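You operate a simulated robot arm through the tools that you are given. There is no shell and no other tool. Be economical: measure what you need, move in short steps, check, and stop when the job is done.

You are at the controls of a simulated robot arm. One attempt, no reset.

TASK
Grease the grey seal strip between its clips.
Fine: small black pad, grease from the black pot; pad back, lid shut. Set down upright: small black pad. A coat counts when it lies all over at full strength: go over it till it gets no stronger.

The check looks at the end state, three seconds after you hand in, the way a careful person would. Anything else that was tipped, shoved, dropped, spilled or broken makes it a failure. A push-on lid holds only when it is set on centred and level and pressed home; a screw cap is set on level and turned clockwise until tight.

THE ROBOT
A 6-joint arm with a fingered hand on a trunk, on a base that drives. Base frame: it is fixed to the floor where the robot stands at the start and does not move with it; the origin is under the middle of the robot, x ahead of it, y to its left, z up. Lengths are in m, angles in degrees, forces in N, time in s.
With the tool pointing down near the work surface it reaches from about 0.16 to 0.82 m from the robot's upright axis, wherever it stands. Its first joint turns from -166.0 to 166.0 degrees. Places, roughly: black pot [0.5, 0.1, 0.9]; black pot lid [0.5, 0.1, 1]; grey seal strip [0.4, 0.4, 1.1]. Payload 4 kg.
The TCP is the grasp point between the finger pads, 0.02 m short of the fingertips. In the tool frame z runs along the fingers and y along their closing line. Largest opening 0.14 m; the body of the gripper starts 0.054 m behind the TCP. The gripper is a hand of 3 fingers: y runs from the thumb to the fingers, the wrist lies at [0, 0, -0.215] in the tool frame, and closing takes about 1.5 s.
Orientation is that of the tool frame in the base frame, as a unit quaternion [w, x, y, z]. With the fingers straight down and closing along the base's y, the tool's x points along the base's -x, its y along +y and its z along -z.

THE INTERFACE
- The arm moves only by the tool arm_command. Its argument "commands" is a list of rows, each a list of 7 numbers: the shift along the tool's x, y, z in m, then the turn, a rotation vector about the tool's x, y, z in degrees, then the finger opening in m, from 0 to 0.14. In form: [[dx, dy, dz, rx, ry, rz, hand], ...]. A call has 1 to 12 rows; each row is the pose to reach, as a shift and turn from the pose commanded when the call began, along the tool's axes at that moment. Each row takes 0.2 s and may step no farther than 0.05 m and 8.6 degrees from the row before; otherwise, or with a gripper value out of range, the whole call is refused. Where a pose cannot be reached the arm comes as near as it can. A force on the tool above 80 N (or 10 N above the force at the start of the call, whichever is more), or a blocked arm, ends the call early, and 0.2 s more pass. The fingers move at their own pace (about 0.045 m/s each) and stop on an object; they squeeze with about 29 N. The grip force told is the motor's: it shows also when the fingers shut on nothing. Time passes only in rows, and 0.2 s behind the last, so rows that repeat a pose let the fingers close. The reply holds the time, the measured pose of the TCP, the force on the tool along the base axes, the opening and the grip force, in the units named above and with some noise, with the torque about the TCP (base axes, N m) and any sound that the robot's microphone picked up, and new pictures: "pictures" is both (left out), scene, wrist or none.
- Cameras (640 x 400 px; columns grow to the right, rows downward): "scene" is now at [0.0684, 0.2069, 1.5525]; the picture's right is [0.09, -1.00, 0.00], its down [-0.47, -0.04, -0.88] and it looks along [0.88, 0.08, -0.47] (base axes); focal length 214 px, centre (320, 200). "wrist" rides on the gripper at [0.074, -0.043, -0.079] in the tool frame; the picture's right is [0.50, 0.87, 0.00], its down [-0.59, 0.34, -0.73] and it looks along [-0.64, 0.37, 0.68] (tool axes); focal length 275 px, centre (320, 200). There is no depth. A picture from a camera that has moved, and an enlarged one, comes with that camera's place and axes in the base frame and with its lens. The place of the scene camera against the robot may be out by one fixed shift of up to 0.025 m in any direction.
- slide_trunk(by): slides the trunk up (or, below 0, down) by that many m; the arm and the scene camera ride with it, the base frame stays. It gives what a move gives, with no picture.
- roll_base(legs): drives the robot by 1 to 6 legs, each [ahead, left, turn to the left] in m, m and degrees, along the robot's own axes; the way and the turn of a leg run together, so that a leg with both is an arc; at most 1.5 m and 180 degrees a leg. The arm and the cameras ride along, it lands a little off, and it stops where it bumps. It gives what a move gives, and a new picture of the scene camera.
- grasp_type(shape): the hand has 3 fingers and takes this shape, open, in about a second: jaw (thumb against the fingers, like two jaws); tri (thumb and two fingers); tip (a fingertip pinch); poke (one finger out to press); point (the index stretched); flat (the hand flat); cup (the hand cupped); fist (a fist). The gripper value then closes the fingers along that shape, each until it touches; the sizes above hold for jaw. It gives what a move gives, with no picture.
- head_to(pan, tilt): turns the head with the scene camera to pan (to the left, within 120 degrees either way) and tilt (down, from -29 to 69), counted from straight ahead of the robot. It gives what a move gives, and a new picture of the scene camera.
- close_up(camera, box): a new picture of the part [left, top, right, bottom] of that camera's present view, enlarged. No time passes.
- sign_off(): hands the job in; it is judged then, once.

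Go step by step. Nothing tells you exact positions but the pictures and the camera data: compare them with the known pose of the tool, close in by small moves and look again before you grip or let go. The budget is 120 turns and 260 pictures, counting those below and the enlarged ones. Unless the task says otherwise, let go and move clear before handing in.

The tools are called after "Request:" as name(argument=value, ...) on one line, values as JSON. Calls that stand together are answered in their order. arm_command: Moves the arm, as the interface text tells. Its arguments: {"type":"object","properties":{"commands":{"type":"array"},"pictures":{"type":"string","enum":["both","scene","wrist","none"]}},"required":["commands"]} The other tools are called the same way: slide_trunk (by) slides the trunk up or down; grasp_type (shape) gives the hand a shape; roll_base (legs) drives the base; head_to (pan, tilt) turns the head that bears the scene camera; close_up (camera, box) takes an enlarged picture of a part of a camera's view; sign_off () hands the job in.

At the start:

```text
time_s: 0.0
eef_pos: [0.3963, 0.1589, 1.4212]
tcp_rot: [0.0, 0.0, 1.0, 0.0]
ft_force: [-0.2, -0.2, -0.1]
torque: [-0.01, 0.01, 0.01]
gripper_width: 0.1398
gripper_force: 0.1
shape: jaw
trunk travel left (down, up): [-0.1, 0.49]
robot x, y, heading: [0.0049, 0.0002, -0.1]
head pan, tilt: [5.2, 28.1]
```

scene: 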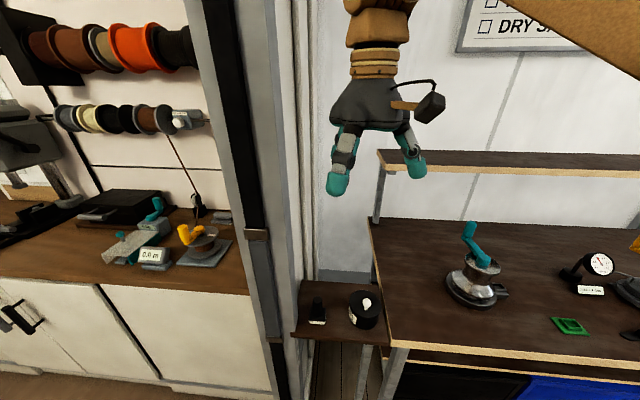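
wrist: 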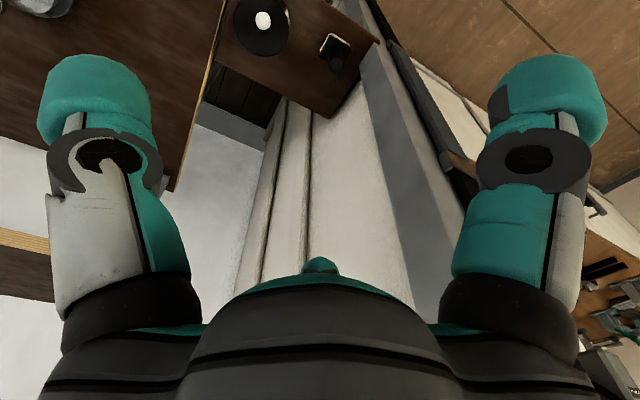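

I see a small shelf with a black pot (white knob lid) and a small black pad beside it; the strip should be on the upright post to the left. I'll enlarge these.

Request:
close_up(camera="scene", box=[280, 260, 400, 360])

Request:
close_up(camera="scene", box=[180, 180, 340, 360])

Request:
head_to(pan=30, tilt=45)

```text
4.00 times, centred on (340, 310) of scene
camera zoom: at [0.0684, 0.2069, 1.5525], right [0.09, -1.0, 0.0], down [-0.47, -0.04, -0.88], along [0.88, 0.08, -0.47], focal length 858 px, centre (240, -240)
```

zoom: 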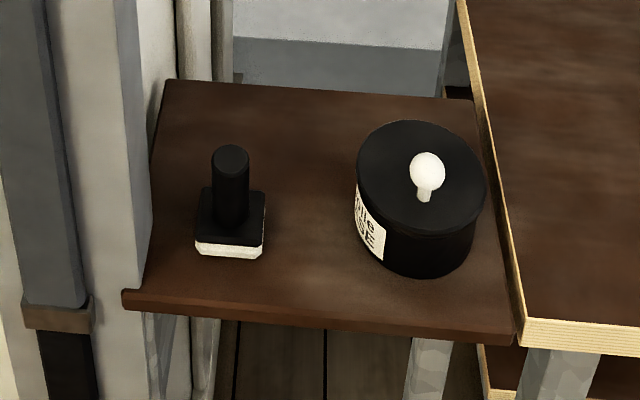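

```text
2.22 times, centred on (260, 270) of scene
camera zoom: at [0.0684, 0.2069, 1.5525], right [0.09, -1.0, 0.0], down [-0.47, -0.04, -0.88], along [0.88, 0.08, -0.47], focal length 477 px, centre (453, 44)
```

zoom: 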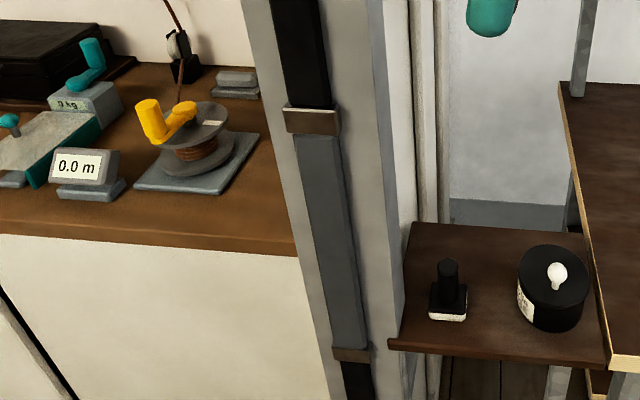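

```text
time_s: 0.9
eef_pos: [0.3954, 0.1587, 1.4208]
tcp_rot: [-0.001, 0.0, 1.0, 0.0]
ft_force: [-0.2, 0.2, 0.9]
torque: [-0.05, 0.0, 0.01]
gripper_width: 0.1399
gripper_force: 0.0
shape: jaw
trunk travel left (down, up): [-0.1, 0.49]
robot x, y, heading: [-0.0027, 0.0028, -0.0]
head pan, tilt: [30.0, 45.0]
camera scene: at [0.0481, 0.2393, 1.5268], right [0.5, -0.87, 0.0], down [-0.61, -0.35, -0.71], along [0.61, 0.35, -0.71], focal length 214 px, centre (320, 200)
```

scene: 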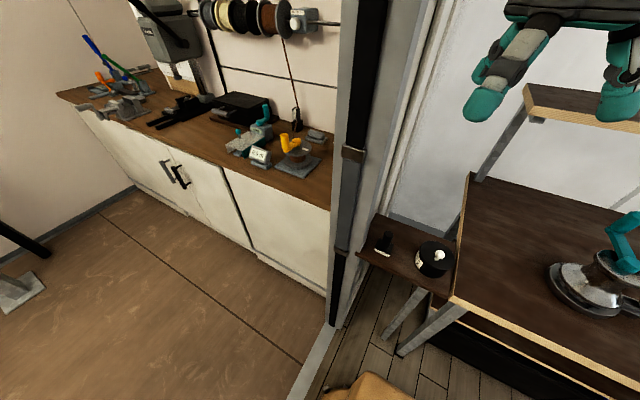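

The strip is vertical on the jamb's end, facing -x, at about x=0.40, y=0.36, z 0.93–1.29. I'll probably have to back the base up about 0.2 m to point the hand forward at it, so I check the space around first.

Request:
head_to(pan=115, tilt=50)

Request:
head_to(pan=-115, tilt=50)

```text
time_s: 2.5
eef_pos: [0.3953, 0.159, 1.4211]
tcp_rot: [0.0, 0.001, 1.0, 0.0]
ft_force: [-0.2, -0.4, -0.5]
torque: [0.03, 0.0, 0.02]
gripper_width: 0.14
gripper_force: 0.1
shape: jaw
trunk travel left (down, up): [-0.1, 0.49]
robot x, y, heading: [-0.0025, 0.0024, -0.1]
head pan, tilt: [115.0, 50.0]
camera scene: at [-0.0549, 0.2685, 1.5199], right [0.91, 0.42, 0.0], down [0.32, -0.69, -0.64], along [-0.27, 0.58, -0.77], focal length 214 px, centre (320, 200)
```

scene: 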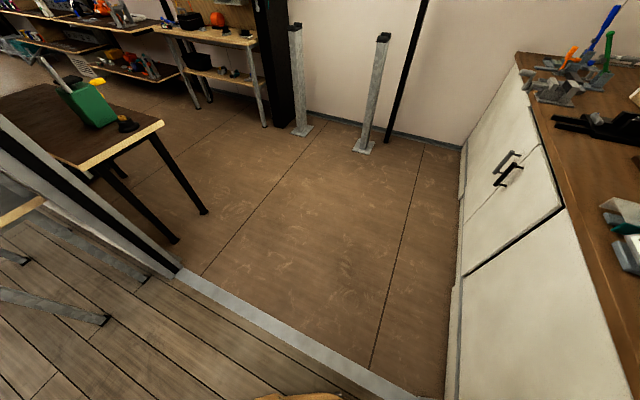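

```text
time_s: 5.8
eef_pos: [0.3955, 0.1592, 1.4214]
tcp_rot: [0.0, 0.0, 1.0, 0.0]
ft_force: [-0.8, 0.1, 0.3]
torque: [0.01, -0.01, -0.03]
gripper_width: 0.14
gripper_force: 0.0
shape: jaw
trunk travel left (down, up): [-0.1, 0.49]
robot x, y, heading: [0.0004, 0.0018, -0.1]
head pan, tilt: [-115.0, 50.0]
camera scene: at [-0.0549, 0.1289, 1.5199], right [-0.91, 0.42, 0.0], down [0.32, 0.69, -0.64], along [-0.27, -0.58, -0.77], focal length 214 px, centre (320, 200)
```

scene: 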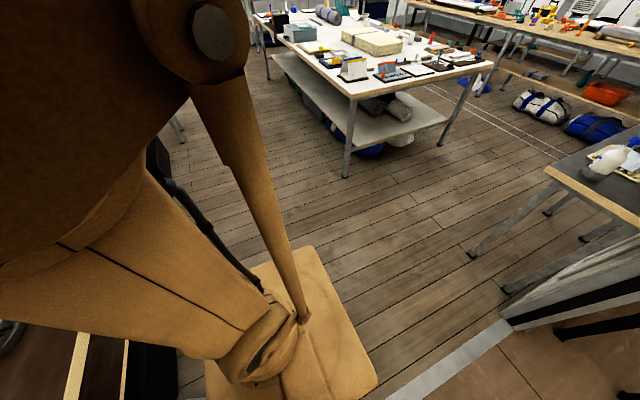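

Space behind is clear, so I back up 0.2 m and look at the shelf.

Request:
roll_base(legs=[[-0.2, 0, 0]])

Request:
head_to(pan=5, tilt=35)

Request:
close_up(camera="scene", box=[220, 100, 420, 280])

```text
time_s: 7.4
eef_pos: [0.1929, 0.1604, 1.4207]
tcp_rot: [0.0, -0.001, 1.0, 0.0]
ft_force: [-1.2, -0.2, 1.1]
torque: [-0.01, 0.02, -0.02]
gripper_width: 0.1399
gripper_force: 0.1
shape: jaw
trunk travel left (down, up): [-0.1, 0.49]
robot x, y, heading: [-0.2015, 0.0008, -0.0]
head pan, tilt: [-115.0, 50.0]
camera scene: at [-0.2575, 0.1287, 1.5199], right [-0.91, 0.42, 0.0], down [0.32, 0.69, -0.64], along [-0.27, -0.58, -0.77], focal length 214 px, centre (320, 200)
```

scene: 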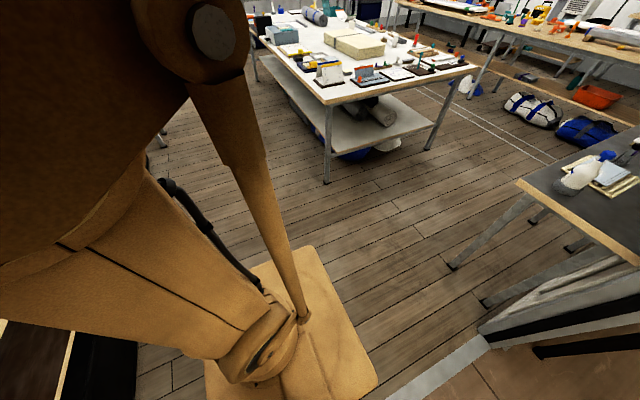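

```text
time_s: 9.4
eef_pos: [0.195, 0.1601, 1.42]
tcp_rot: [0.0, -0.001, 1.0, -0.001]
ft_force: [-0.3, -0.3, -0.4]
torque: [-0.03, -0.03, 0.02]
gripper_width: 0.1398
gripper_force: 0.1
shape: jaw
trunk travel left (down, up): [-0.1, 0.49]
robot x, y, heading: [-0.2034, -0.0016, -0.1]
head pan, tilt: [5.0, 35.0]
camera scene: at [-0.136, 0.2063, 1.5416], right [0.09, -1.0, 0.0], down [-0.57, -0.05, -0.82], along [0.82, 0.07, -0.57], focal length 214 px, centre (320, 200)
```

scene: 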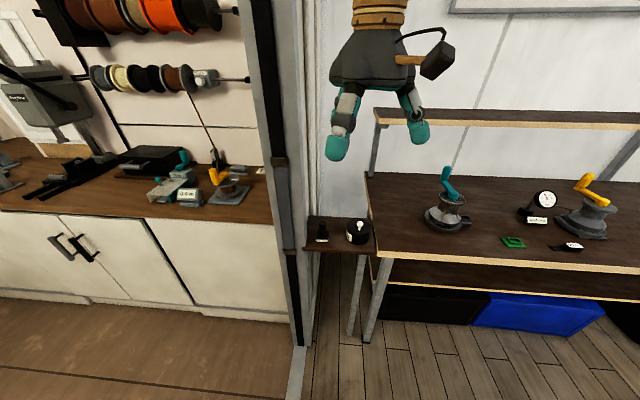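

```text
2.22 times, centred on (320, 190) of scene
camera zoom: at [-0.136, 0.2063, 1.5416], right [0.09, -1.0, 0.0], down [-0.57, -0.05, -0.82], along [0.82, 0.07, -0.57], focal length 477 px, centre (320, 222)
```

zoom: 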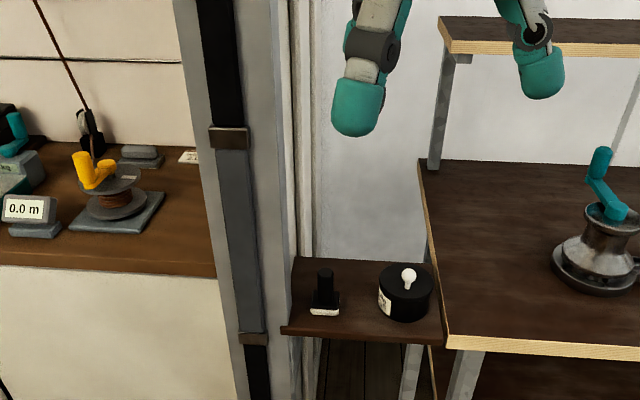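

Two views give: knob ≈ (0.486, 0.110, 1.003), pad handle top ≈ (0.476, 0.252, 1.016), shelf z≈0.93, strip x≈0.42, y≈0.375, z 0.90–1.265. I move above the pot to check with the wrist camera.

Request:
arm_command(commands=[[-0.036, -0.006, 0.0275, 0, 0, 0, 0.14], [-0.073, -0.0125, 0.055, 0, 0, 0, 0.14], [-0.109, -0.019, 0.0825, 0, 0, 0, 0.14], [-0.1455, -0.025, 0.11, 0, 0, 0, 0.14], [-0.182, -0.031, 0.1375, 0, 0, 0, 0.14], [-0.218, -0.0375, 0.165, 0, 0, 0, 0.14], [-0.2546, -0.044, 0.1925, 0, 0, 0, 0.14], [-0.291, -0.05, 0.22, 0, 0, 0, 0.14], [-0.291, -0.05, 0.22, 0, 0, 0, 0.14], [-0.291, -0.05, 0.22, 0, 0, 0, 0.14]])

Request:
close_up(camera="scene", box=[270, 180, 430, 280])

```text
time_s: 11.6
eef_pos: [0.4871, 0.1096, 1.2003]
tcp_rot: [0.0, -0.001, 1.0, 0.0]
ft_force: [0.1, 0.4, 0.5]
torque: [-0.03, 0.02, 0.02]
gripper_width: 0.1399
gripper_force: 0.0
shape: jaw
trunk travel left (down, up): [-0.1, 0.49]
robot x, y, heading: [-0.2006, -0.003, 0.0]
head pan, tilt: [5.0, 35.0]
camera scene: at [-0.1357, 0.2063, 1.5416], right [0.09, -1.0, 0.0], down [-0.57, -0.05, -0.82], along [0.82, 0.07, -0.57], focal length 214 px, centre (320, 200)
camera wrist: at [0.4127, 0.0677, 1.2792], right [-0.5, 0.87, 0.0], down [0.59, 0.34, 0.73], along [0.64, 0.37, -0.68], focal length 275 px, centre (320, 200)
```

scene: 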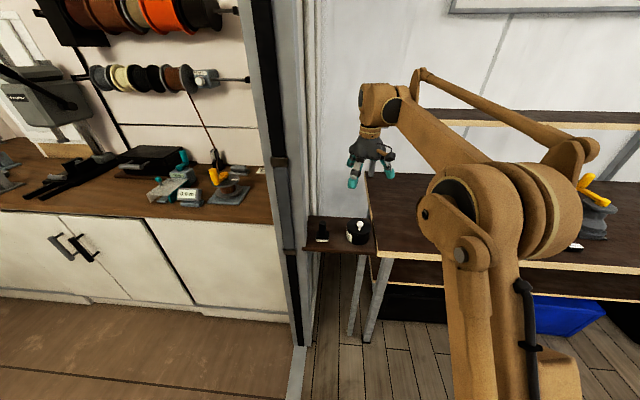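
wrist: 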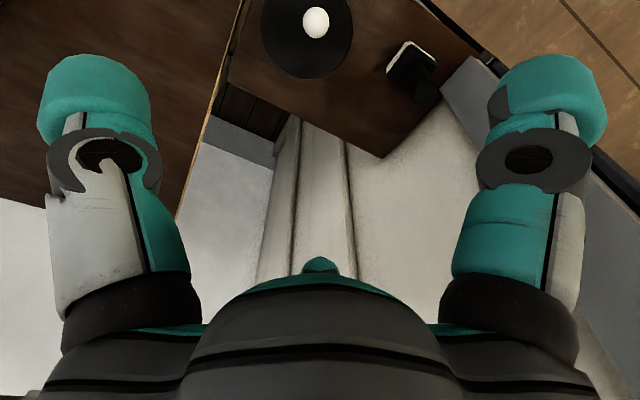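

```text
4.00 times, centred on (350, 230) of scene
camera zoom: at [-0.1357, 0.2063, 1.5416], right [0.09, -1.0, 0.0], down [-0.57, -0.05, -0.82], along [0.82, 0.07, -0.57], focal length 858 px, centre (200, 80)
```

zoom: 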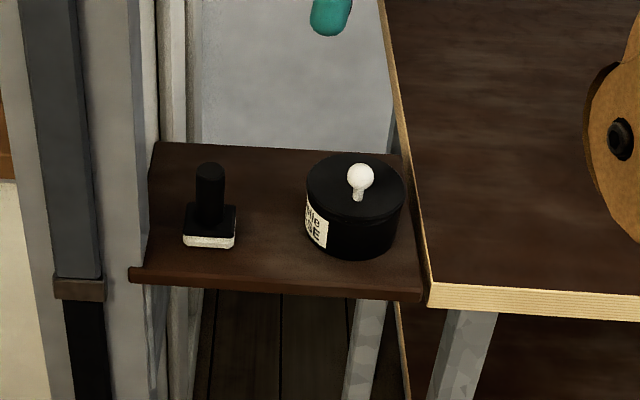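

The wrist view puts the knob about 1 cm nearer and right than the scene estimate. I step down toward it for another look.

Request:
arm_command(commands=[[0.005, -0.005, 0.04, 0, 0, 0, 0.14], [0.01, -0.008, 0.08, 0, 0, 0, 0.14], [0.01, -0.008, 0.12, 0, 0, 0, 0.14], [0.01, -0.008, 0.12, 0, 0, 0, 0.14]], pictures="wrist")

Request:
close_up(camera="scene", box=[270, 180, 430, 280])

```text
time_s: 12.6
eef_pos: [0.4766, 0.1011, 1.0799]
tcp_rot: [0.001, -0.001, 1.0, 0.0]
ft_force: [0.2, 0.0, 0.1]
torque: [0.0, 0.01, -0.01]
gripper_width: 0.1398
gripper_force: 0.1
shape: jaw
trunk travel left (down, up): [-0.1, 0.49]
robot x, y, heading: [-0.2031, 0.0014, 0.2]
head pan, tilt: [5.0, 35.0]
camera wrist: at [0.4025, 0.0593, 1.1589], right [-0.5, 0.87, 0.0], down [0.59, 0.34, 0.73], along [0.64, 0.37, -0.68], focal length 275 px, centre (320, 200)
```

wrist: 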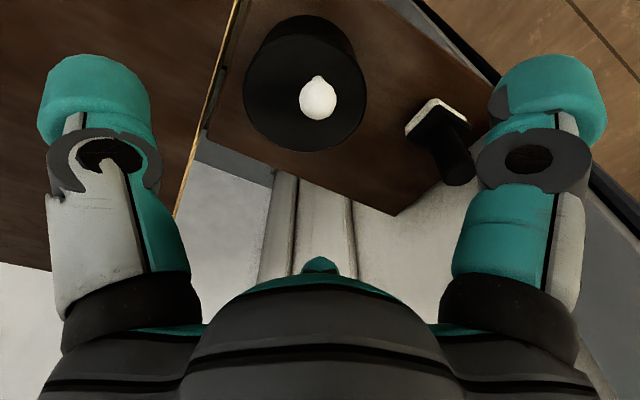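

```text
4.00 times, centred on (350, 230) of scene
camera zoom: at [-0.1359, 0.2063, 1.5416], right [0.09, -1.0, 0.0], down [-0.57, -0.05, -0.82], along [0.82, 0.07, -0.57], focal length 858 px, centre (200, 80)
```

zoom: 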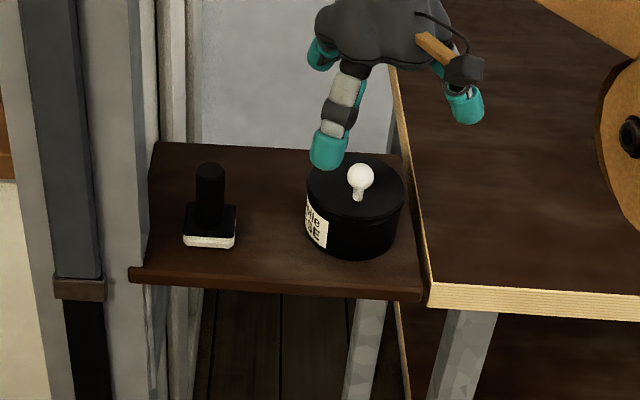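

Triangulating by wrist camera: knob at (0.480, 0.103, 0.984); the scene camera is off by about (0.006, 0.007, 0.019). I pre-close to 0.06 and descend partway.

Request:
arm_command(commands=[[-0.004, 0.002, 0, 0, 0, 0, 0.06], [-0.004, 0.002, 0, 0, 0, 0, 0.06], [-0.004, 0.002, 0, 0, 0, 0, 0.06], [-0.004, 0.002, 0, 0, 0, 0, 0.06], [-0.004, 0.002, 0, 0, 0, 0, 0.06], [-0.004, 0.002, 0.03, 0, 0, 0, 0.06], [-0.004, 0.002, 0.055, 0, 0, 0, 0.06], [-0.004, 0.002, 0.055, 0, 0, 0, 0.06]], pictures="wrist")

Request:
close_up(camera="scene", box=[310, 190, 410, 252])

```text
time_s: 14.4
eef_pos: [0.4795, 0.1039, 1.025]
tcp_rot: [0.0, 0.0, 1.0, 0.0]
ft_force: [0.0, -1.0, -0.5]
torque: [0.0, -0.01, 0.01]
gripper_width: 0.0607
gripper_force: 0.0
shape: jaw
trunk travel left (down, up): [-0.1, 0.49]
robot x, y, heading: [-0.2013, 0.0007, 0.2]
head pan, tilt: [5.0, 35.0]
camera wrist: at [0.4059, 0.0611, 1.1041], right [-0.5, 0.87, 0.0], down [0.59, 0.34, 0.73], along [0.64, 0.37, -0.68], focal length 275 px, centre (320, 200)
```

wrist: 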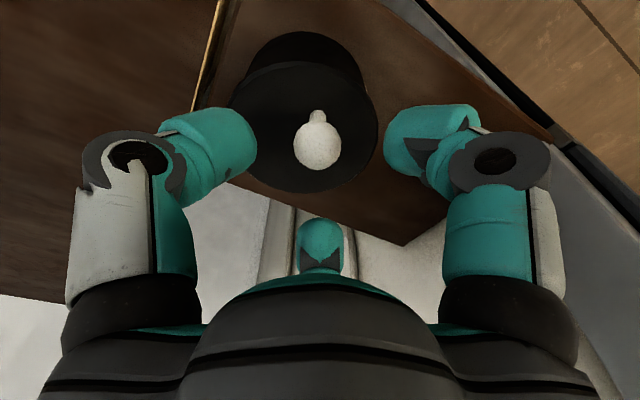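

```text
6.40 times, centred on (360, 221) of scene
camera zoom: at [-0.1358, 0.2063, 1.5416], right [0.09, -1.0, 0.0], down [-0.57, -0.05, -0.82], along [0.82, 0.07, -0.57], focal length 1373 px, centre (64, 66)
```

zoom: 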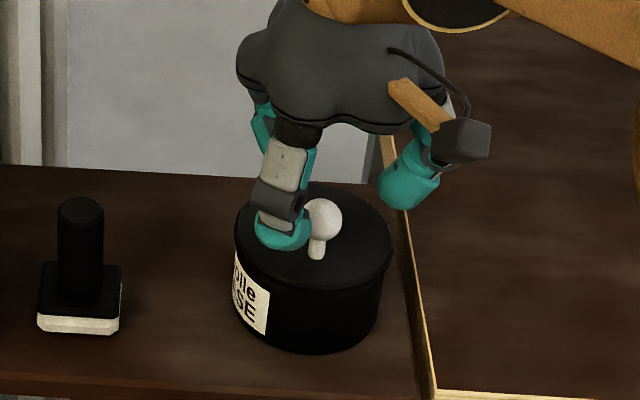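

The jaw shape has two fingers set apart, so the small knob could slip between them. I rise and look at the "tip" shape instead.

Request:
arm_command(commands=[[0, 0, -0.04, 0, 0, 0, 0.06], [0, 0, -0.08, 0, 0, 0, 0.06]], pictures="none")

Request:
grasp_type(shape="tip")

Request:
arm_command(commands=[[0, 0, 0, 0, 0, 0, 0.05], [0, 0, 0, 0, 0, 0, 0.05], [0, 0, 0, 0, 0, 0, 0.05], [0, 0, 0, 0, 0, 0, 0.05], [0, 0, 0, 0, 0, 0, 0.05], [0, 0, 0, 0, 0, 0, 0.05]], pictures="wrist")

Request:
close_up(camera="scene", box=[310, 170, 410, 232])

```text
time_s: 15.0
eef_pos: [0.4794, 0.1033, 1.1045]
tcp_rot: [0.001, -0.001, 1.0, 0.0]
ft_force: [-0.5, 0.3, 0.0]
torque: [0.0, 0.03, -0.04]
gripper_width: 0.0603
gripper_force: 0.0
shape: jaw
trunk travel left (down, up): [-0.1, 0.49]
robot x, y, heading: [-0.2012, -0.0012, -0.1]
head pan, tilt: [5.0, 35.0]
```

```text
time_s: 15.9
eef_pos: [0.4811, 0.104, 1.1046]
tcp_rot: [0.001, -0.001, 1.0, 0.0]
ft_force: [-0.7, -0.3, -0.2]
torque: [-0.03, 0.01, 0.01]
gripper_width: 0.1398
gripper_force: 0.0
shape: tip
trunk travel left (down, up): [-0.1, 0.49]
robot x, y, heading: [-0.2018, 0.0006, -0.1]
head pan, tilt: [5.0, 35.0]
```

```text
time_s: 17.3
eef_pos: [0.4791, 0.105, 1.104]
tcp_rot: [0.001, -0.001, 1.0, -0.001]
ft_force: [0.2, 0.0, -0.3]
torque: [0.0, -0.02, 0.01]
gripper_width: 0.0503
gripper_force: 0.0
shape: tip
trunk travel left (down, up): [-0.1, 0.49]
robot x, y, heading: [-0.2017, -0.0017, -0.1]
head pan, tilt: [5.0, 35.0]
camera wrist: at [0.4058, 0.0612, 1.1835], right [-0.5, 0.87, 0.0], down [0.59, 0.34, 0.73], along [0.64, 0.37, -0.68], focal length 275 px, centre (320, 200)
```

wrist: 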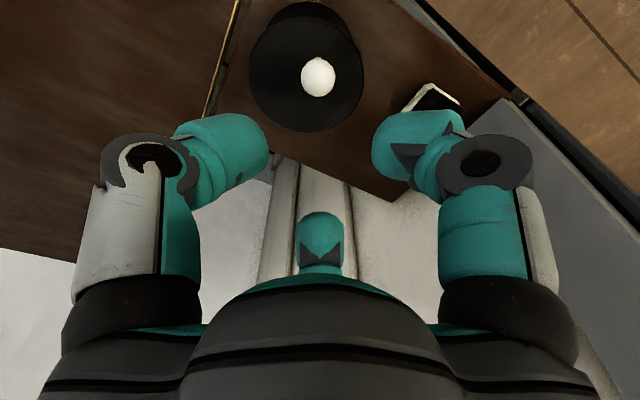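

```text
6.40 times, centred on (360, 201) of scene
camera zoom: at [-0.1358, 0.2063, 1.5416], right [0.09, -1.0, 0.0], down [-0.57, -0.05, -0.82], along [0.82, 0.07, -0.57], focal length 1373 px, centre (64, 194)
```

zoom: 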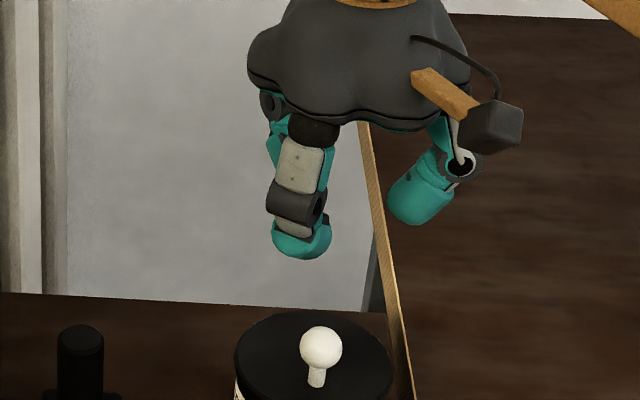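

I close the tip shape in the air to see where the fingertips meet.

Request:
arm_command(commands=[[0, 0, 0, 0, 0, 0, 0.015], [0, 0, 0, 0, 0, 0, 0.015], [0, 0, 0, 0, 0, 0, 0.015], [0, 0, 0, 0, 0, 0, 0.015]], pictures="wrist")

Request:
close_up(camera="scene", box=[310, 170, 410, 232])

```text
time_s: 18.3
eef_pos: [0.4796, 0.1035, 1.1042]
tcp_rot: [0.0, -0.001, 1.0, 0.0]
ft_force: [0.2, 0.0, 0.4]
torque: [0.02, 0.01, 0.02]
gripper_width: 0.0157
gripper_force: 0.1
shape: tip
trunk travel left (down, up): [-0.1, 0.49]
robot x, y, heading: [-0.2007, -0.0017, 0.3]
head pan, tilt: [5.0, 35.0]
camera wrist: at [0.4058, 0.0611, 1.1835], right [-0.5, 0.87, 0.0], down [0.59, 0.34, 0.73], along [0.64, 0.37, -0.68], focal length 275 px, centre (320, 200)
```

wrist: 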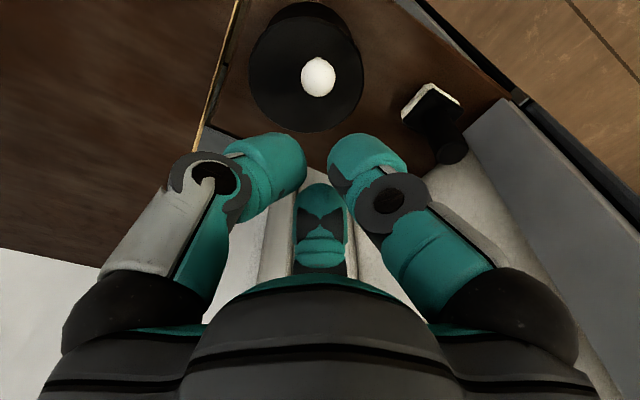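

```text
6.40 times, centred on (360, 201) of scene
camera zoom: at [-0.1358, 0.2063, 1.5416], right [0.09, -1.0, 0.0], down [-0.57, -0.05, -0.82], along [0.82, 0.07, -0.57], focal length 1373 px, centre (64, 194)
```

zoom: 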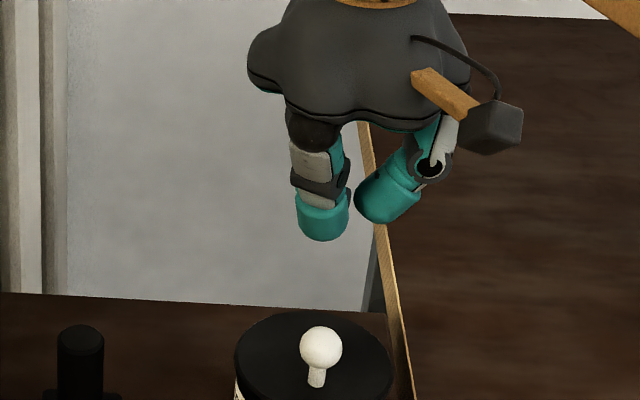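

The three fingertips converge on the TCP like a tripod, which suits the ball knob. I open to 0.06, descend around it and look.

Request:
arm_command(commands=[[0, 0, 0, 0, 0, 0, 0.06], [0, 0, 0, 0, 0, 0, 0.06], [0, 0, 0, 0, 0, 0, 0.06], [0, 0, 0.04, 0, 0, 0, 0.06], [0, 0, 0.08, 0, 0, 0, 0.06], [0, 0, 0.1, 0, 0, 0, 0.06], [0, 0, 0.114, 0, 0, 0, 0.06], [0, 0, 0.114, 0, 0, 0, 0.06]], pictures="wrist")

Request:
close_up(camera="scene", box=[310, 190, 410, 252])

```text
time_s: 20.1
eef_pos: [0.4794, 0.1052, 0.9908]
tcp_rot: [0.0, -0.001, 1.0, 0.0]
ft_force: [-0.2, 0.4, -0.1]
torque: [-0.03, 0.01, 0.02]
gripper_width: 0.0597
gripper_force: 0.1
shape: tip
trunk travel left (down, up): [-0.1, 0.49]
robot x, y, heading: [-0.2025, 0.0016, 0.1]
head pan, tilt: [5.0, 35.0]
camera wrist: at [0.4054, 0.0613, 1.0701], right [-0.5, 0.87, 0.0], down [0.59, 0.34, 0.73], along [0.64, 0.37, -0.68], focal length 275 px, centre (320, 200)
```

wrist: 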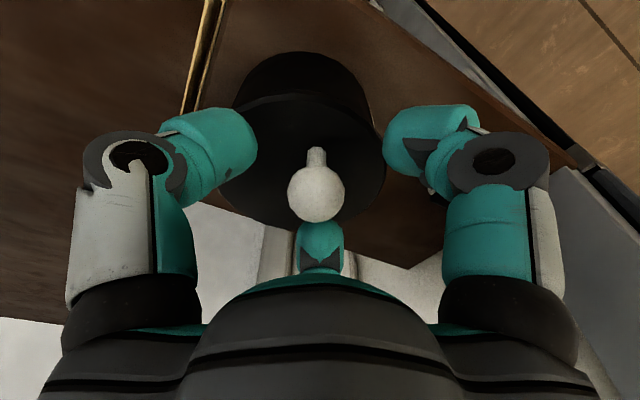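

```text
6.40 times, centred on (360, 221) of scene
camera zoom: at [-0.1358, 0.2063, 1.5416], right [0.09, -1.0, 0.0], down [-0.57, -0.05, -0.82], along [0.82, 0.07, -0.57], focal length 1373 px, centre (64, 66)
```

zoom: 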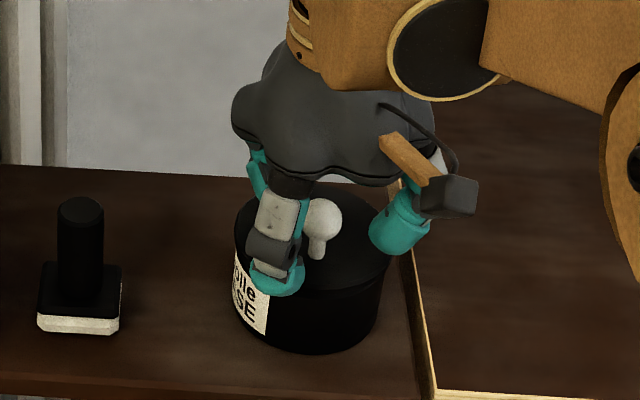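

The knob is centred at the TCP. I lower 4 mm and close.

Request:
arm_command(commands=[[0, -0.001, 0.004, 0, 0, 0, 0.06], [0, -0.001, 0.004, 0, 0, 0, 0.0], [0, -0.001, 0.004, 0, 0, 0, 0.0], [0, -0.001, 0.004, 0, 0, 0, 0.0], [0, -0.001, 0.004, 0, 0, 0, 0.0], [0, -0.001, 0.004, 0, 0, 0, 0.0], [0, -0.001, 0.004, 0, 0, 0, 0.0]], pictures="wrist")

Request:
close_up(camera="scene", box=[310, 190, 410, 252])

```text
time_s: 21.7
eef_pos: [0.4788, 0.1035, 0.9863]
tcp_rot: [-0.001, -0.002, 1.0, 0.0]
ft_force: [1.8, -0.5, -6.9]
torque: [-0.03, 0.36, -0.05]
gripper_width: 0.0176
gripper_force: 28.6
shape: tip
trunk travel left (down, up): [-0.1, 0.49]
robot x, y, heading: [-0.2011, -0.0011, 0.1]
head pan, tilt: [5.0, 35.0]
camera wrist: at [0.4062, 0.0601, 1.0659], right [-0.5, 0.87, 0.0], down [0.59, 0.34, 0.73], along [0.64, 0.37, -0.68], focal length 275 px, centre (320, 200)
```

wrist: 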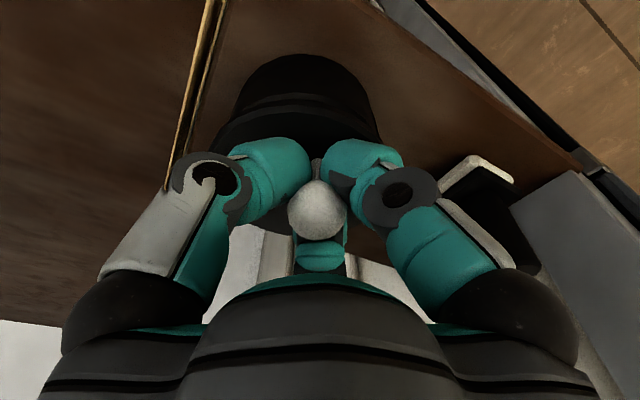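

```text
6.40 times, centred on (360, 221) of scene
camera zoom: at [-0.1347, 0.2064, 1.5415], right [0.09, -1.0, 0.0], down [-0.57, -0.05, -0.82], along [0.82, 0.07, -0.57], focal length 1373 px, centre (64, 66)
```

zoom: 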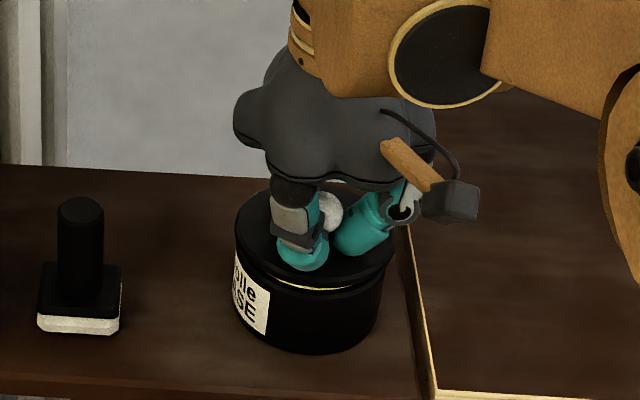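

Gripped; the lid has already risen a little (yellow grease visible under it). I lift straight up.

Request:
arm_command(commands=[[0, 0, -0.01, 0, 0, 0, 0.0], [0, 0, -0.03, 0, 0, 0, 0.0], [0, 0, -0.06, 0, 0, 0, 0.0], [0, 0, -0.1, 0, 0, 0, 0.0], [0, 0, -0.1, 0, 0, 0, 0.0]], pictures="wrist")

Request:
close_up(camera="scene", box=[300, 170, 420, 260])

```text
time_s: 22.9
eef_pos: [0.4807, 0.103, 1.0887]
tcp_rot: [0.001, 0.0, 1.0, 0.0]
ft_force: [-0.4, 0.6, -0.1]
torque: [0.03, 0.03, -0.02]
gripper_width: 0.017
gripper_force: 29.5
shape: tip
trunk travel left (down, up): [-0.1, 0.49]
robot x, y, heading: [-0.2003, -0.0019, 0.1]
head pan, tilt: [5.0, 35.0]
camera wrist: at [0.4055, 0.0603, 1.1683], right [-0.5, 0.87, 0.0], down [0.59, 0.34, 0.73], along [0.64, 0.37, -0.68], focal length 275 px, centre (320, 200)
```

wrist: 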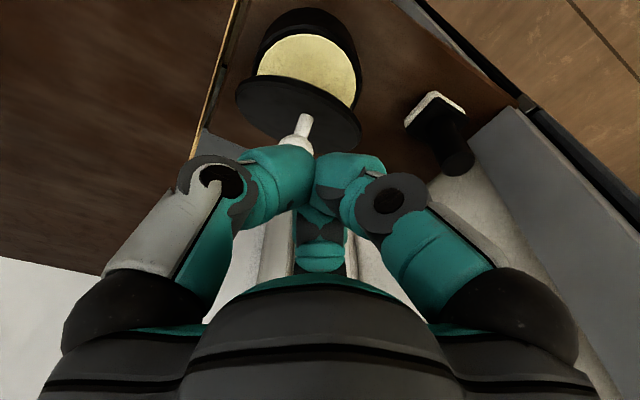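

```text
4.44 times, centred on (360, 215) of scene
camera zoom: at [-0.136, 0.2059, 1.5417], right [0.09, -1.0, 0.0], down [-0.57, -0.05, -0.82], along [0.82, 0.07, -0.57], focal length 953 px, centre (142, 133)
```

zoom: 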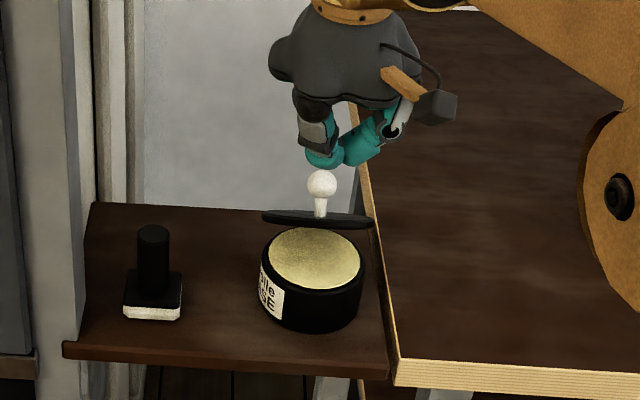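

The ball seems to sit at the very fingertips. I check at once whether it is holding, easing down slightly.

Request:
arm_command(commands=[[0, 0, 0.01, 0, 0, 0, 0.0]], pictures="wrist")

Request:
close_up(camera="scene", box=[300, 170, 420, 260])

```text
time_s: 23.3
eef_pos: [0.4809, 0.1037, 1.0789]
tcp_rot: [0.0, 0.0, 1.0, 0.0]
ft_force: [-0.7, 0.8, -0.7]
torque: [-0.01, -0.01, 0.03]
gripper_width: 0.0169
gripper_force: 28.9
shape: tip
trunk travel left (down, up): [-0.1, 0.49]
robot x, y, heading: [-0.1994, 0.001, 0.0]
head pan, tilt: [5.0, 35.0]
camera wrist: at [0.4057, 0.0605, 1.1578], right [-0.5, 0.87, 0.0], down [0.59, 0.34, 0.73], along [0.64, 0.37, -0.68], focal length 275 px, centre (320, 200)
```

wrist: 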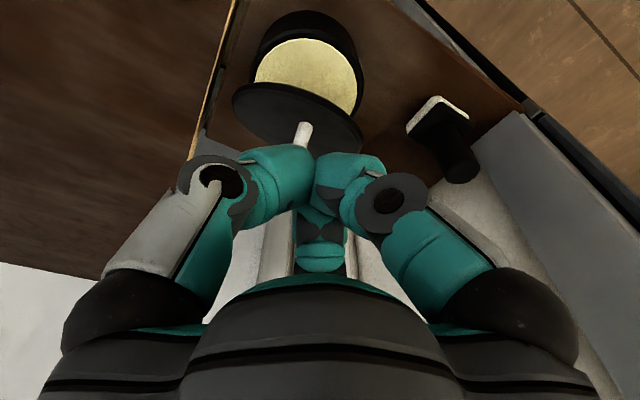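

```text
4.44 times, centred on (360, 215) of scene
camera zoom: at [-0.1356, 0.2063, 1.5416], right [0.09, -1.0, 0.0], down [-0.57, -0.05, -0.82], along [0.82, 0.07, -0.57], focal length 953 px, centre (142, 133)
```

zoom: 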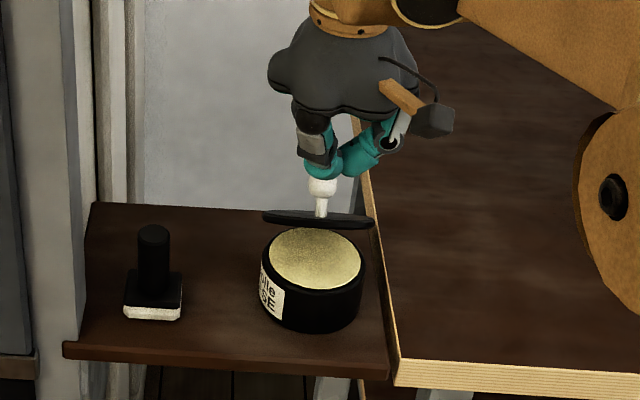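

The lid's state is unclear: it looks tilted and free of the fingers. I enlarge both views before moving again.

Request:
close_up(camera="scene", box=[330, 200, 380, 250])

Request:
close_up(camera="wrist", box=[200, 0, 400, 200])

```text
8.00 times, centred on (355, 225) of scene
camera zoom: at [-0.1356, 0.2063, 1.5416], right [0.09, -1.0, 0.0], down [-0.57, -0.05, -0.82], along [0.82, 0.07, -0.57], focal length 1716 px, centre (40, 0)
```

zoom: 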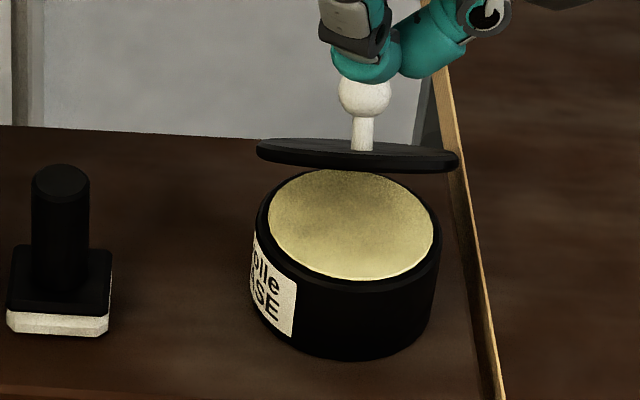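

```text
2.00 times, centred on (300, 100) of wrist
camera zoom: at [0.4057, 0.0605, 1.1578], right [-0.5, 0.87, 0.0], down [0.59, 0.34, 0.73], along [0.64, 0.37, -0.68], focal length 551 px, centre (360, 400)
```

zoom: 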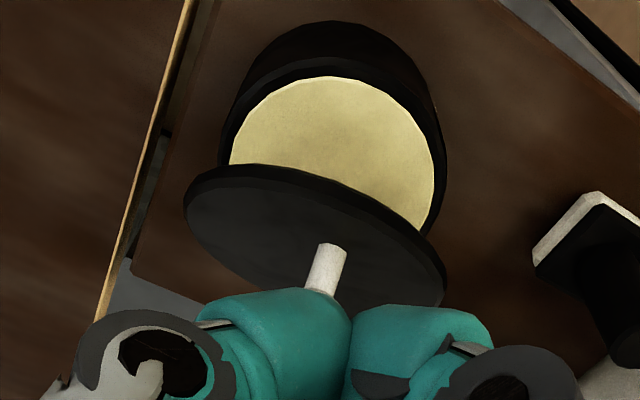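

The lid seems to hang tilted at the fingertips above the pot. I lower 2 cm and see whether it follows.

Request:
arm_command(commands=[[0, 0, 0.01, 0, 0, 0, 0.0], [0, 0, 0.02, 0, 0, 0, 0.0]], pictures="none")

Request:
close_up(camera="scene", box=[330, 200, 380, 250])

Request:
close_up(camera="wrist", box=[200, 0, 400, 200])

```text
time_s: 23.9
eef_pos: [0.4807, 0.1041, 1.0584]
tcp_rot: [0.001, -0.001, 1.0, 0.0]
ft_force: [0.6, 0.2, -0.2]
torque: [0.04, -0.02, 0.0]
gripper_width: 0.0169
gripper_force: 28.3
shape: tip
trunk travel left (down, up): [-0.1, 0.49]
robot x, y, heading: [-0.2022, -0.0041, -0.1]
head pan, tilt: [5.0, 35.0]
```

```text
8.00 times, centred on (355, 225) of scene
camera zoom: at [-0.1356, 0.2063, 1.5416], right [0.09, -1.0, 0.0], down [-0.57, -0.05, -0.82], along [0.82, 0.07, -0.57], focal length 1716 px, centre (40, 0)
```

zoom: 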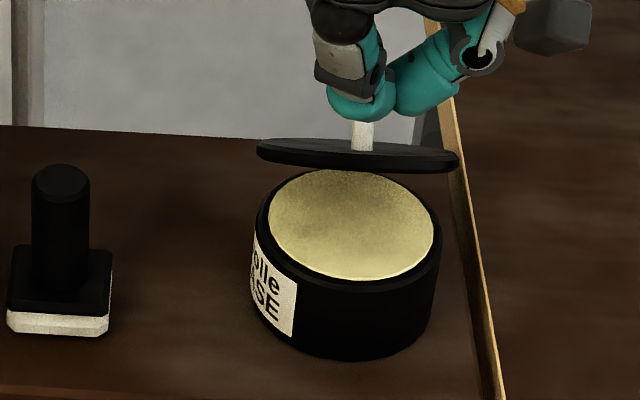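

```text
2.00 times, centred on (300, 100) of wrist
camera zoom: at [0.4055, 0.0605, 1.137], right [-0.5, 0.87, 0.0], down [0.59, 0.34, 0.73], along [0.64, 0.37, -0.68], focal length 551 px, centre (360, 400)
```

zoom: 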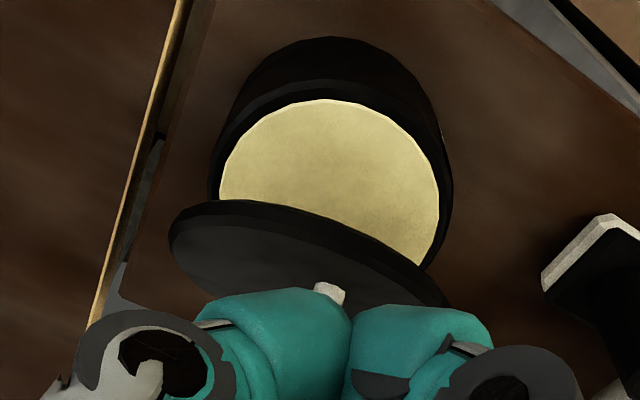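

The lid stays put while the hand moves, so it rests on something rather than hangs. I back off upward and look again.

Request:
arm_command(commands=[[0, 0, -0.03, 0, 0, 0, 0.0], [0, 0, -0.07, 0, 0, 0, 0.0], [0, 0, -0.1, 0, 0, 0, 0.0]], pictures="none")

Request:
close_up(camera="scene", box=[330, 190, 390, 250])

Request:
close_up(camera="wrist", box=[200, 0, 400, 200])

```text
time_s: 24.7
eef_pos: [0.4798, 0.1027, 1.1575]
tcp_rot: [0.0, -0.001, 1.0, 0.0]
ft_force: [0.2, -0.3, 0.1]
torque: [0.0, 0.0, 0.0]
gripper_width: 0.0169
gripper_force: 29.2
shape: tip
trunk travel left (down, up): [-0.1, 0.49]
robot x, y, heading: [-0.1995, -0.0002, 0.0]
head pan, tilt: [5.0, 35.0]
```

```text
6.67 times, centred on (360, 220) of scene
camera zoom: at [-0.136, 0.2063, 1.5416], right [0.09, -1.0, 0.0], down [-0.57, -0.05, -0.82], along [0.82, 0.07, -0.57], focal length 1430 px, centre (53, 67)
```

zoom: 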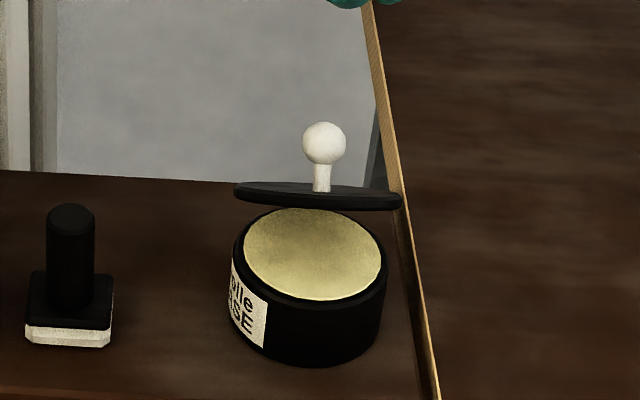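

```text
2.00 times, centred on (300, 100) of wrist
camera zoom: at [0.4051, 0.0601, 1.2375], right [-0.5, 0.87, 0.0], down [0.59, 0.34, 0.73], along [0.64, 0.37, -0.68], focal length 551 px, centre (360, 400)
```

zoom: 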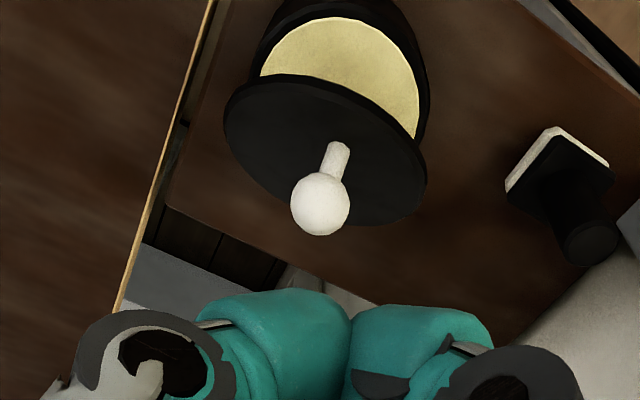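

The lid is evidently hinged at the rear of the pot (it stays tilted about 35° with its far edge at the rear rim). I'll swing it fully back by pushing its underside with closed fingers; first go down in front of it.

Request:
arm_command(commands=[[0.03, 0, 0, 0, 0, 0, 0.0], [0.065, 0, 0, 0, 0, 0, 0.0], [0.065, 0, 0.045, 0, 0, 0, 0.0], [0.065, 0, 0.09, 0, 0, 0, 0.0], [0.065, 0, 0.13, 0, 0, 0, 0.0], [0.065, 0, 0.151, 0, 0, 0, 0.0]], pictures="none")

Request:
close_up(camera="scene", box=[330, 180, 410, 260])

Request:
close_up(camera="wrist", box=[180, 0, 420, 240])

```text
time_s: 26.1
eef_pos: [0.4158, 0.1021, 1.005]
tcp_rot: [0.0, -0.001, 1.0, 0.0]
ft_force: [-0.3, 0.7, 0.3]
torque: [-0.05, -0.03, 0.04]
gripper_width: 0.0172
gripper_force: 28.7
shape: tip
trunk travel left (down, up): [-0.1, 0.49]
robot x, y, heading: [-0.203, 0.0011, -0.0]
head pan, tilt: [5.0, 35.0]
```

```text
5.00 times, centred on (370, 220) of scene
camera zoom: at [-0.1356, 0.2064, 1.5416], right [0.09, -1.0, 0.0], down [-0.57, -0.05, -0.82], along [0.82, 0.07, -0.57], focal length 1072 px, centre (70, 100)
```

zoom: 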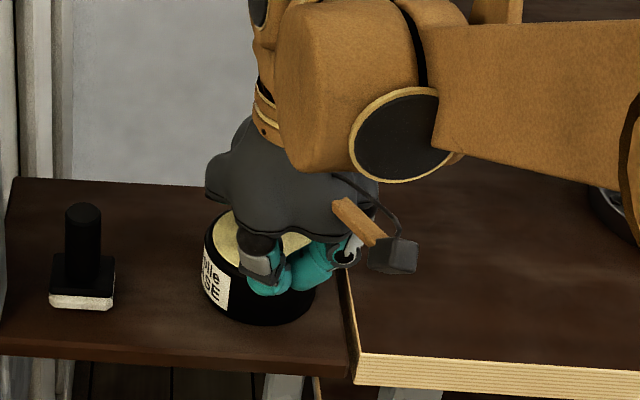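

```text
1.67 times, centred on (300, 120) of wrist
camera zoom: at [0.3408, 0.0602, 1.0852], right [-0.5, 0.87, 0.0], down [0.59, 0.34, 0.73], along [0.64, 0.37, -0.68], focal length 459 px, centre (353, 333)
```

zoom: 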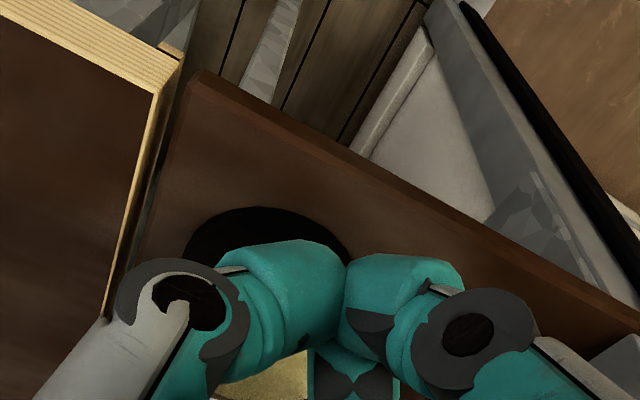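

In position in front of the lid. I push forward gently in small steps.

Request:
arm_command(commands=[[-0.012, 0, 0, 0, 0, 0, 0.0], [-0.024, 0, 0, 0, 0, 0, 0.0], [-0.036, 0, 0, 0, 0, 0, 0.0], [-0.048, 0, 0, 0, 0, 0, 0.0]], pictures="none")

Request:
close_up(camera="scene", box=[330, 180, 410, 260])

Request:
close_up(camera="wrist", box=[180, 40, 480, 300])

```text
time_s: 27.1
eef_pos: [0.4525, 0.1068, 1.0134]
tcp_rot: [0.003, -0.003, 1.0, 0.0]
ft_force: [-51.3, 11.2, 43.9]
torque: [0.39, -1.41, 0.7]
gripper_width: 0.0168
gripper_force: 28.9
shape: tip
trunk travel left (down, up): [-0.1, 0.49]
robot x, y, heading: [-0.201, -0.0026, 0.3]
head pan, tilt: [5.0, 35.0]
```

```text
5.00 times, centred on (370, 220) of scene
camera zoom: at [-0.1494, 0.2077, 1.5425], right [0.09, -1.0, 0.0], down [-0.56, -0.05, -0.82], along [0.82, 0.07, -0.57], focal length 1072 px, centre (70, 100)
```

zoom: 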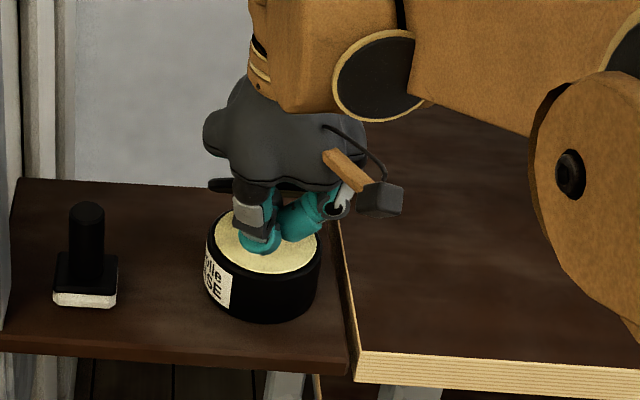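

```text
1.54 times, centred on (330, 170) of wrist
camera zoom: at [0.3783, 0.0632, 1.0922], right [-0.5, 0.86, 0.0], down [0.58, 0.34, 0.74], along [0.64, 0.37, -0.68], focal length 424 px, centre (305, 246)
```

zoom: 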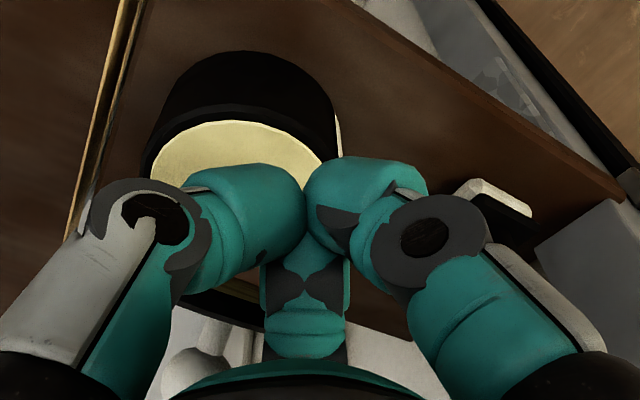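

The force built to 50 N, so the outer finger probably met the lid's edge badly. I back off and look.

Request:
arm_command(commands=[[0.02, 0, 0, 0, 0, 0, 0.0], [0.04, 0, 0, 0, 0, 0, 0.0], [0.04, 0, -0.05, 0, 0, 0, 0.0], [0.04, 0, -0.1, 0, 0, 0, 0.0], [0.04, 0, -0.14, 0, 0, 0, 0.0], [0.04, 0, -0.14, 0, 0, 0, 0.0]], pictures="none")

Request:
close_up(camera="scene", box=[310, 180, 400, 250])

Request:
close_up(camera="wrist", box=[180, 0, 480, 200])

```text
time_s: 28.5
eef_pos: [0.4229, 0.1045, 1.1469]
tcp_rot: [0.0, -0.001, 1.0, 0.0]
ft_force: [0.3, -0.4, -0.1]
torque: [0.01, 0.01, -0.02]
gripper_width: 0.017
gripper_force: 29.1
shape: tip
trunk travel left (down, up): [-0.1, 0.49]
robot x, y, heading: [-0.2003, 0.0013, 0.0]
head pan, tilt: [5.0, 35.0]
```

```text
5.71 times, centred on (355, 215) of scene
camera zoom: at [-0.1359, 0.2063, 1.5416], right [0.09, -1.0, 0.0], down [-0.57, -0.05, -0.82], along [0.82, 0.07, -0.57], focal length 1226 px, centre (120, 114)
```

zoom: 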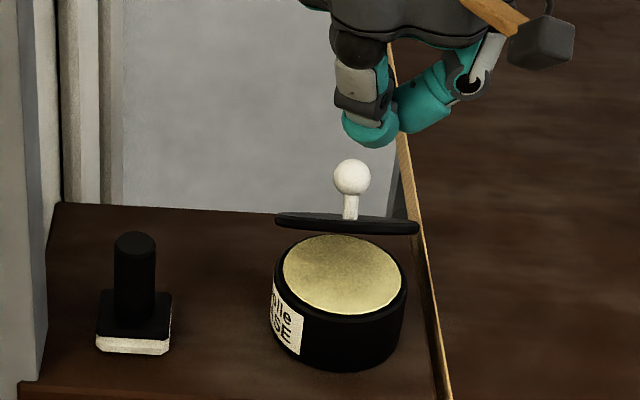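

```text
2.00 times, centred on (330, 100) of wrist
camera zoom: at [0.3486, 0.0605, 1.2256], right [-0.5, 0.87, 0.0], down [0.59, 0.34, 0.73], along [0.64, 0.37, -0.68], focal length 551 px, centre (300, 400)
```

zoom: 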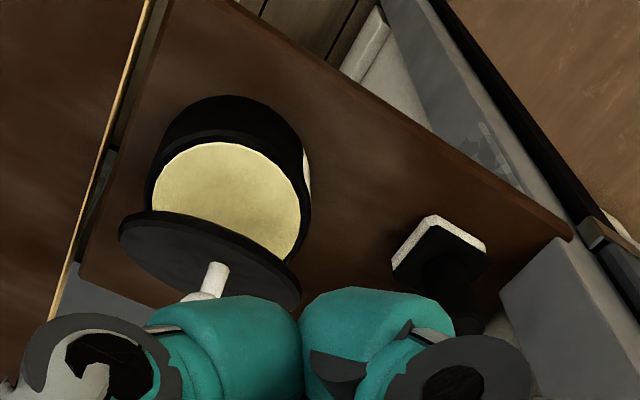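

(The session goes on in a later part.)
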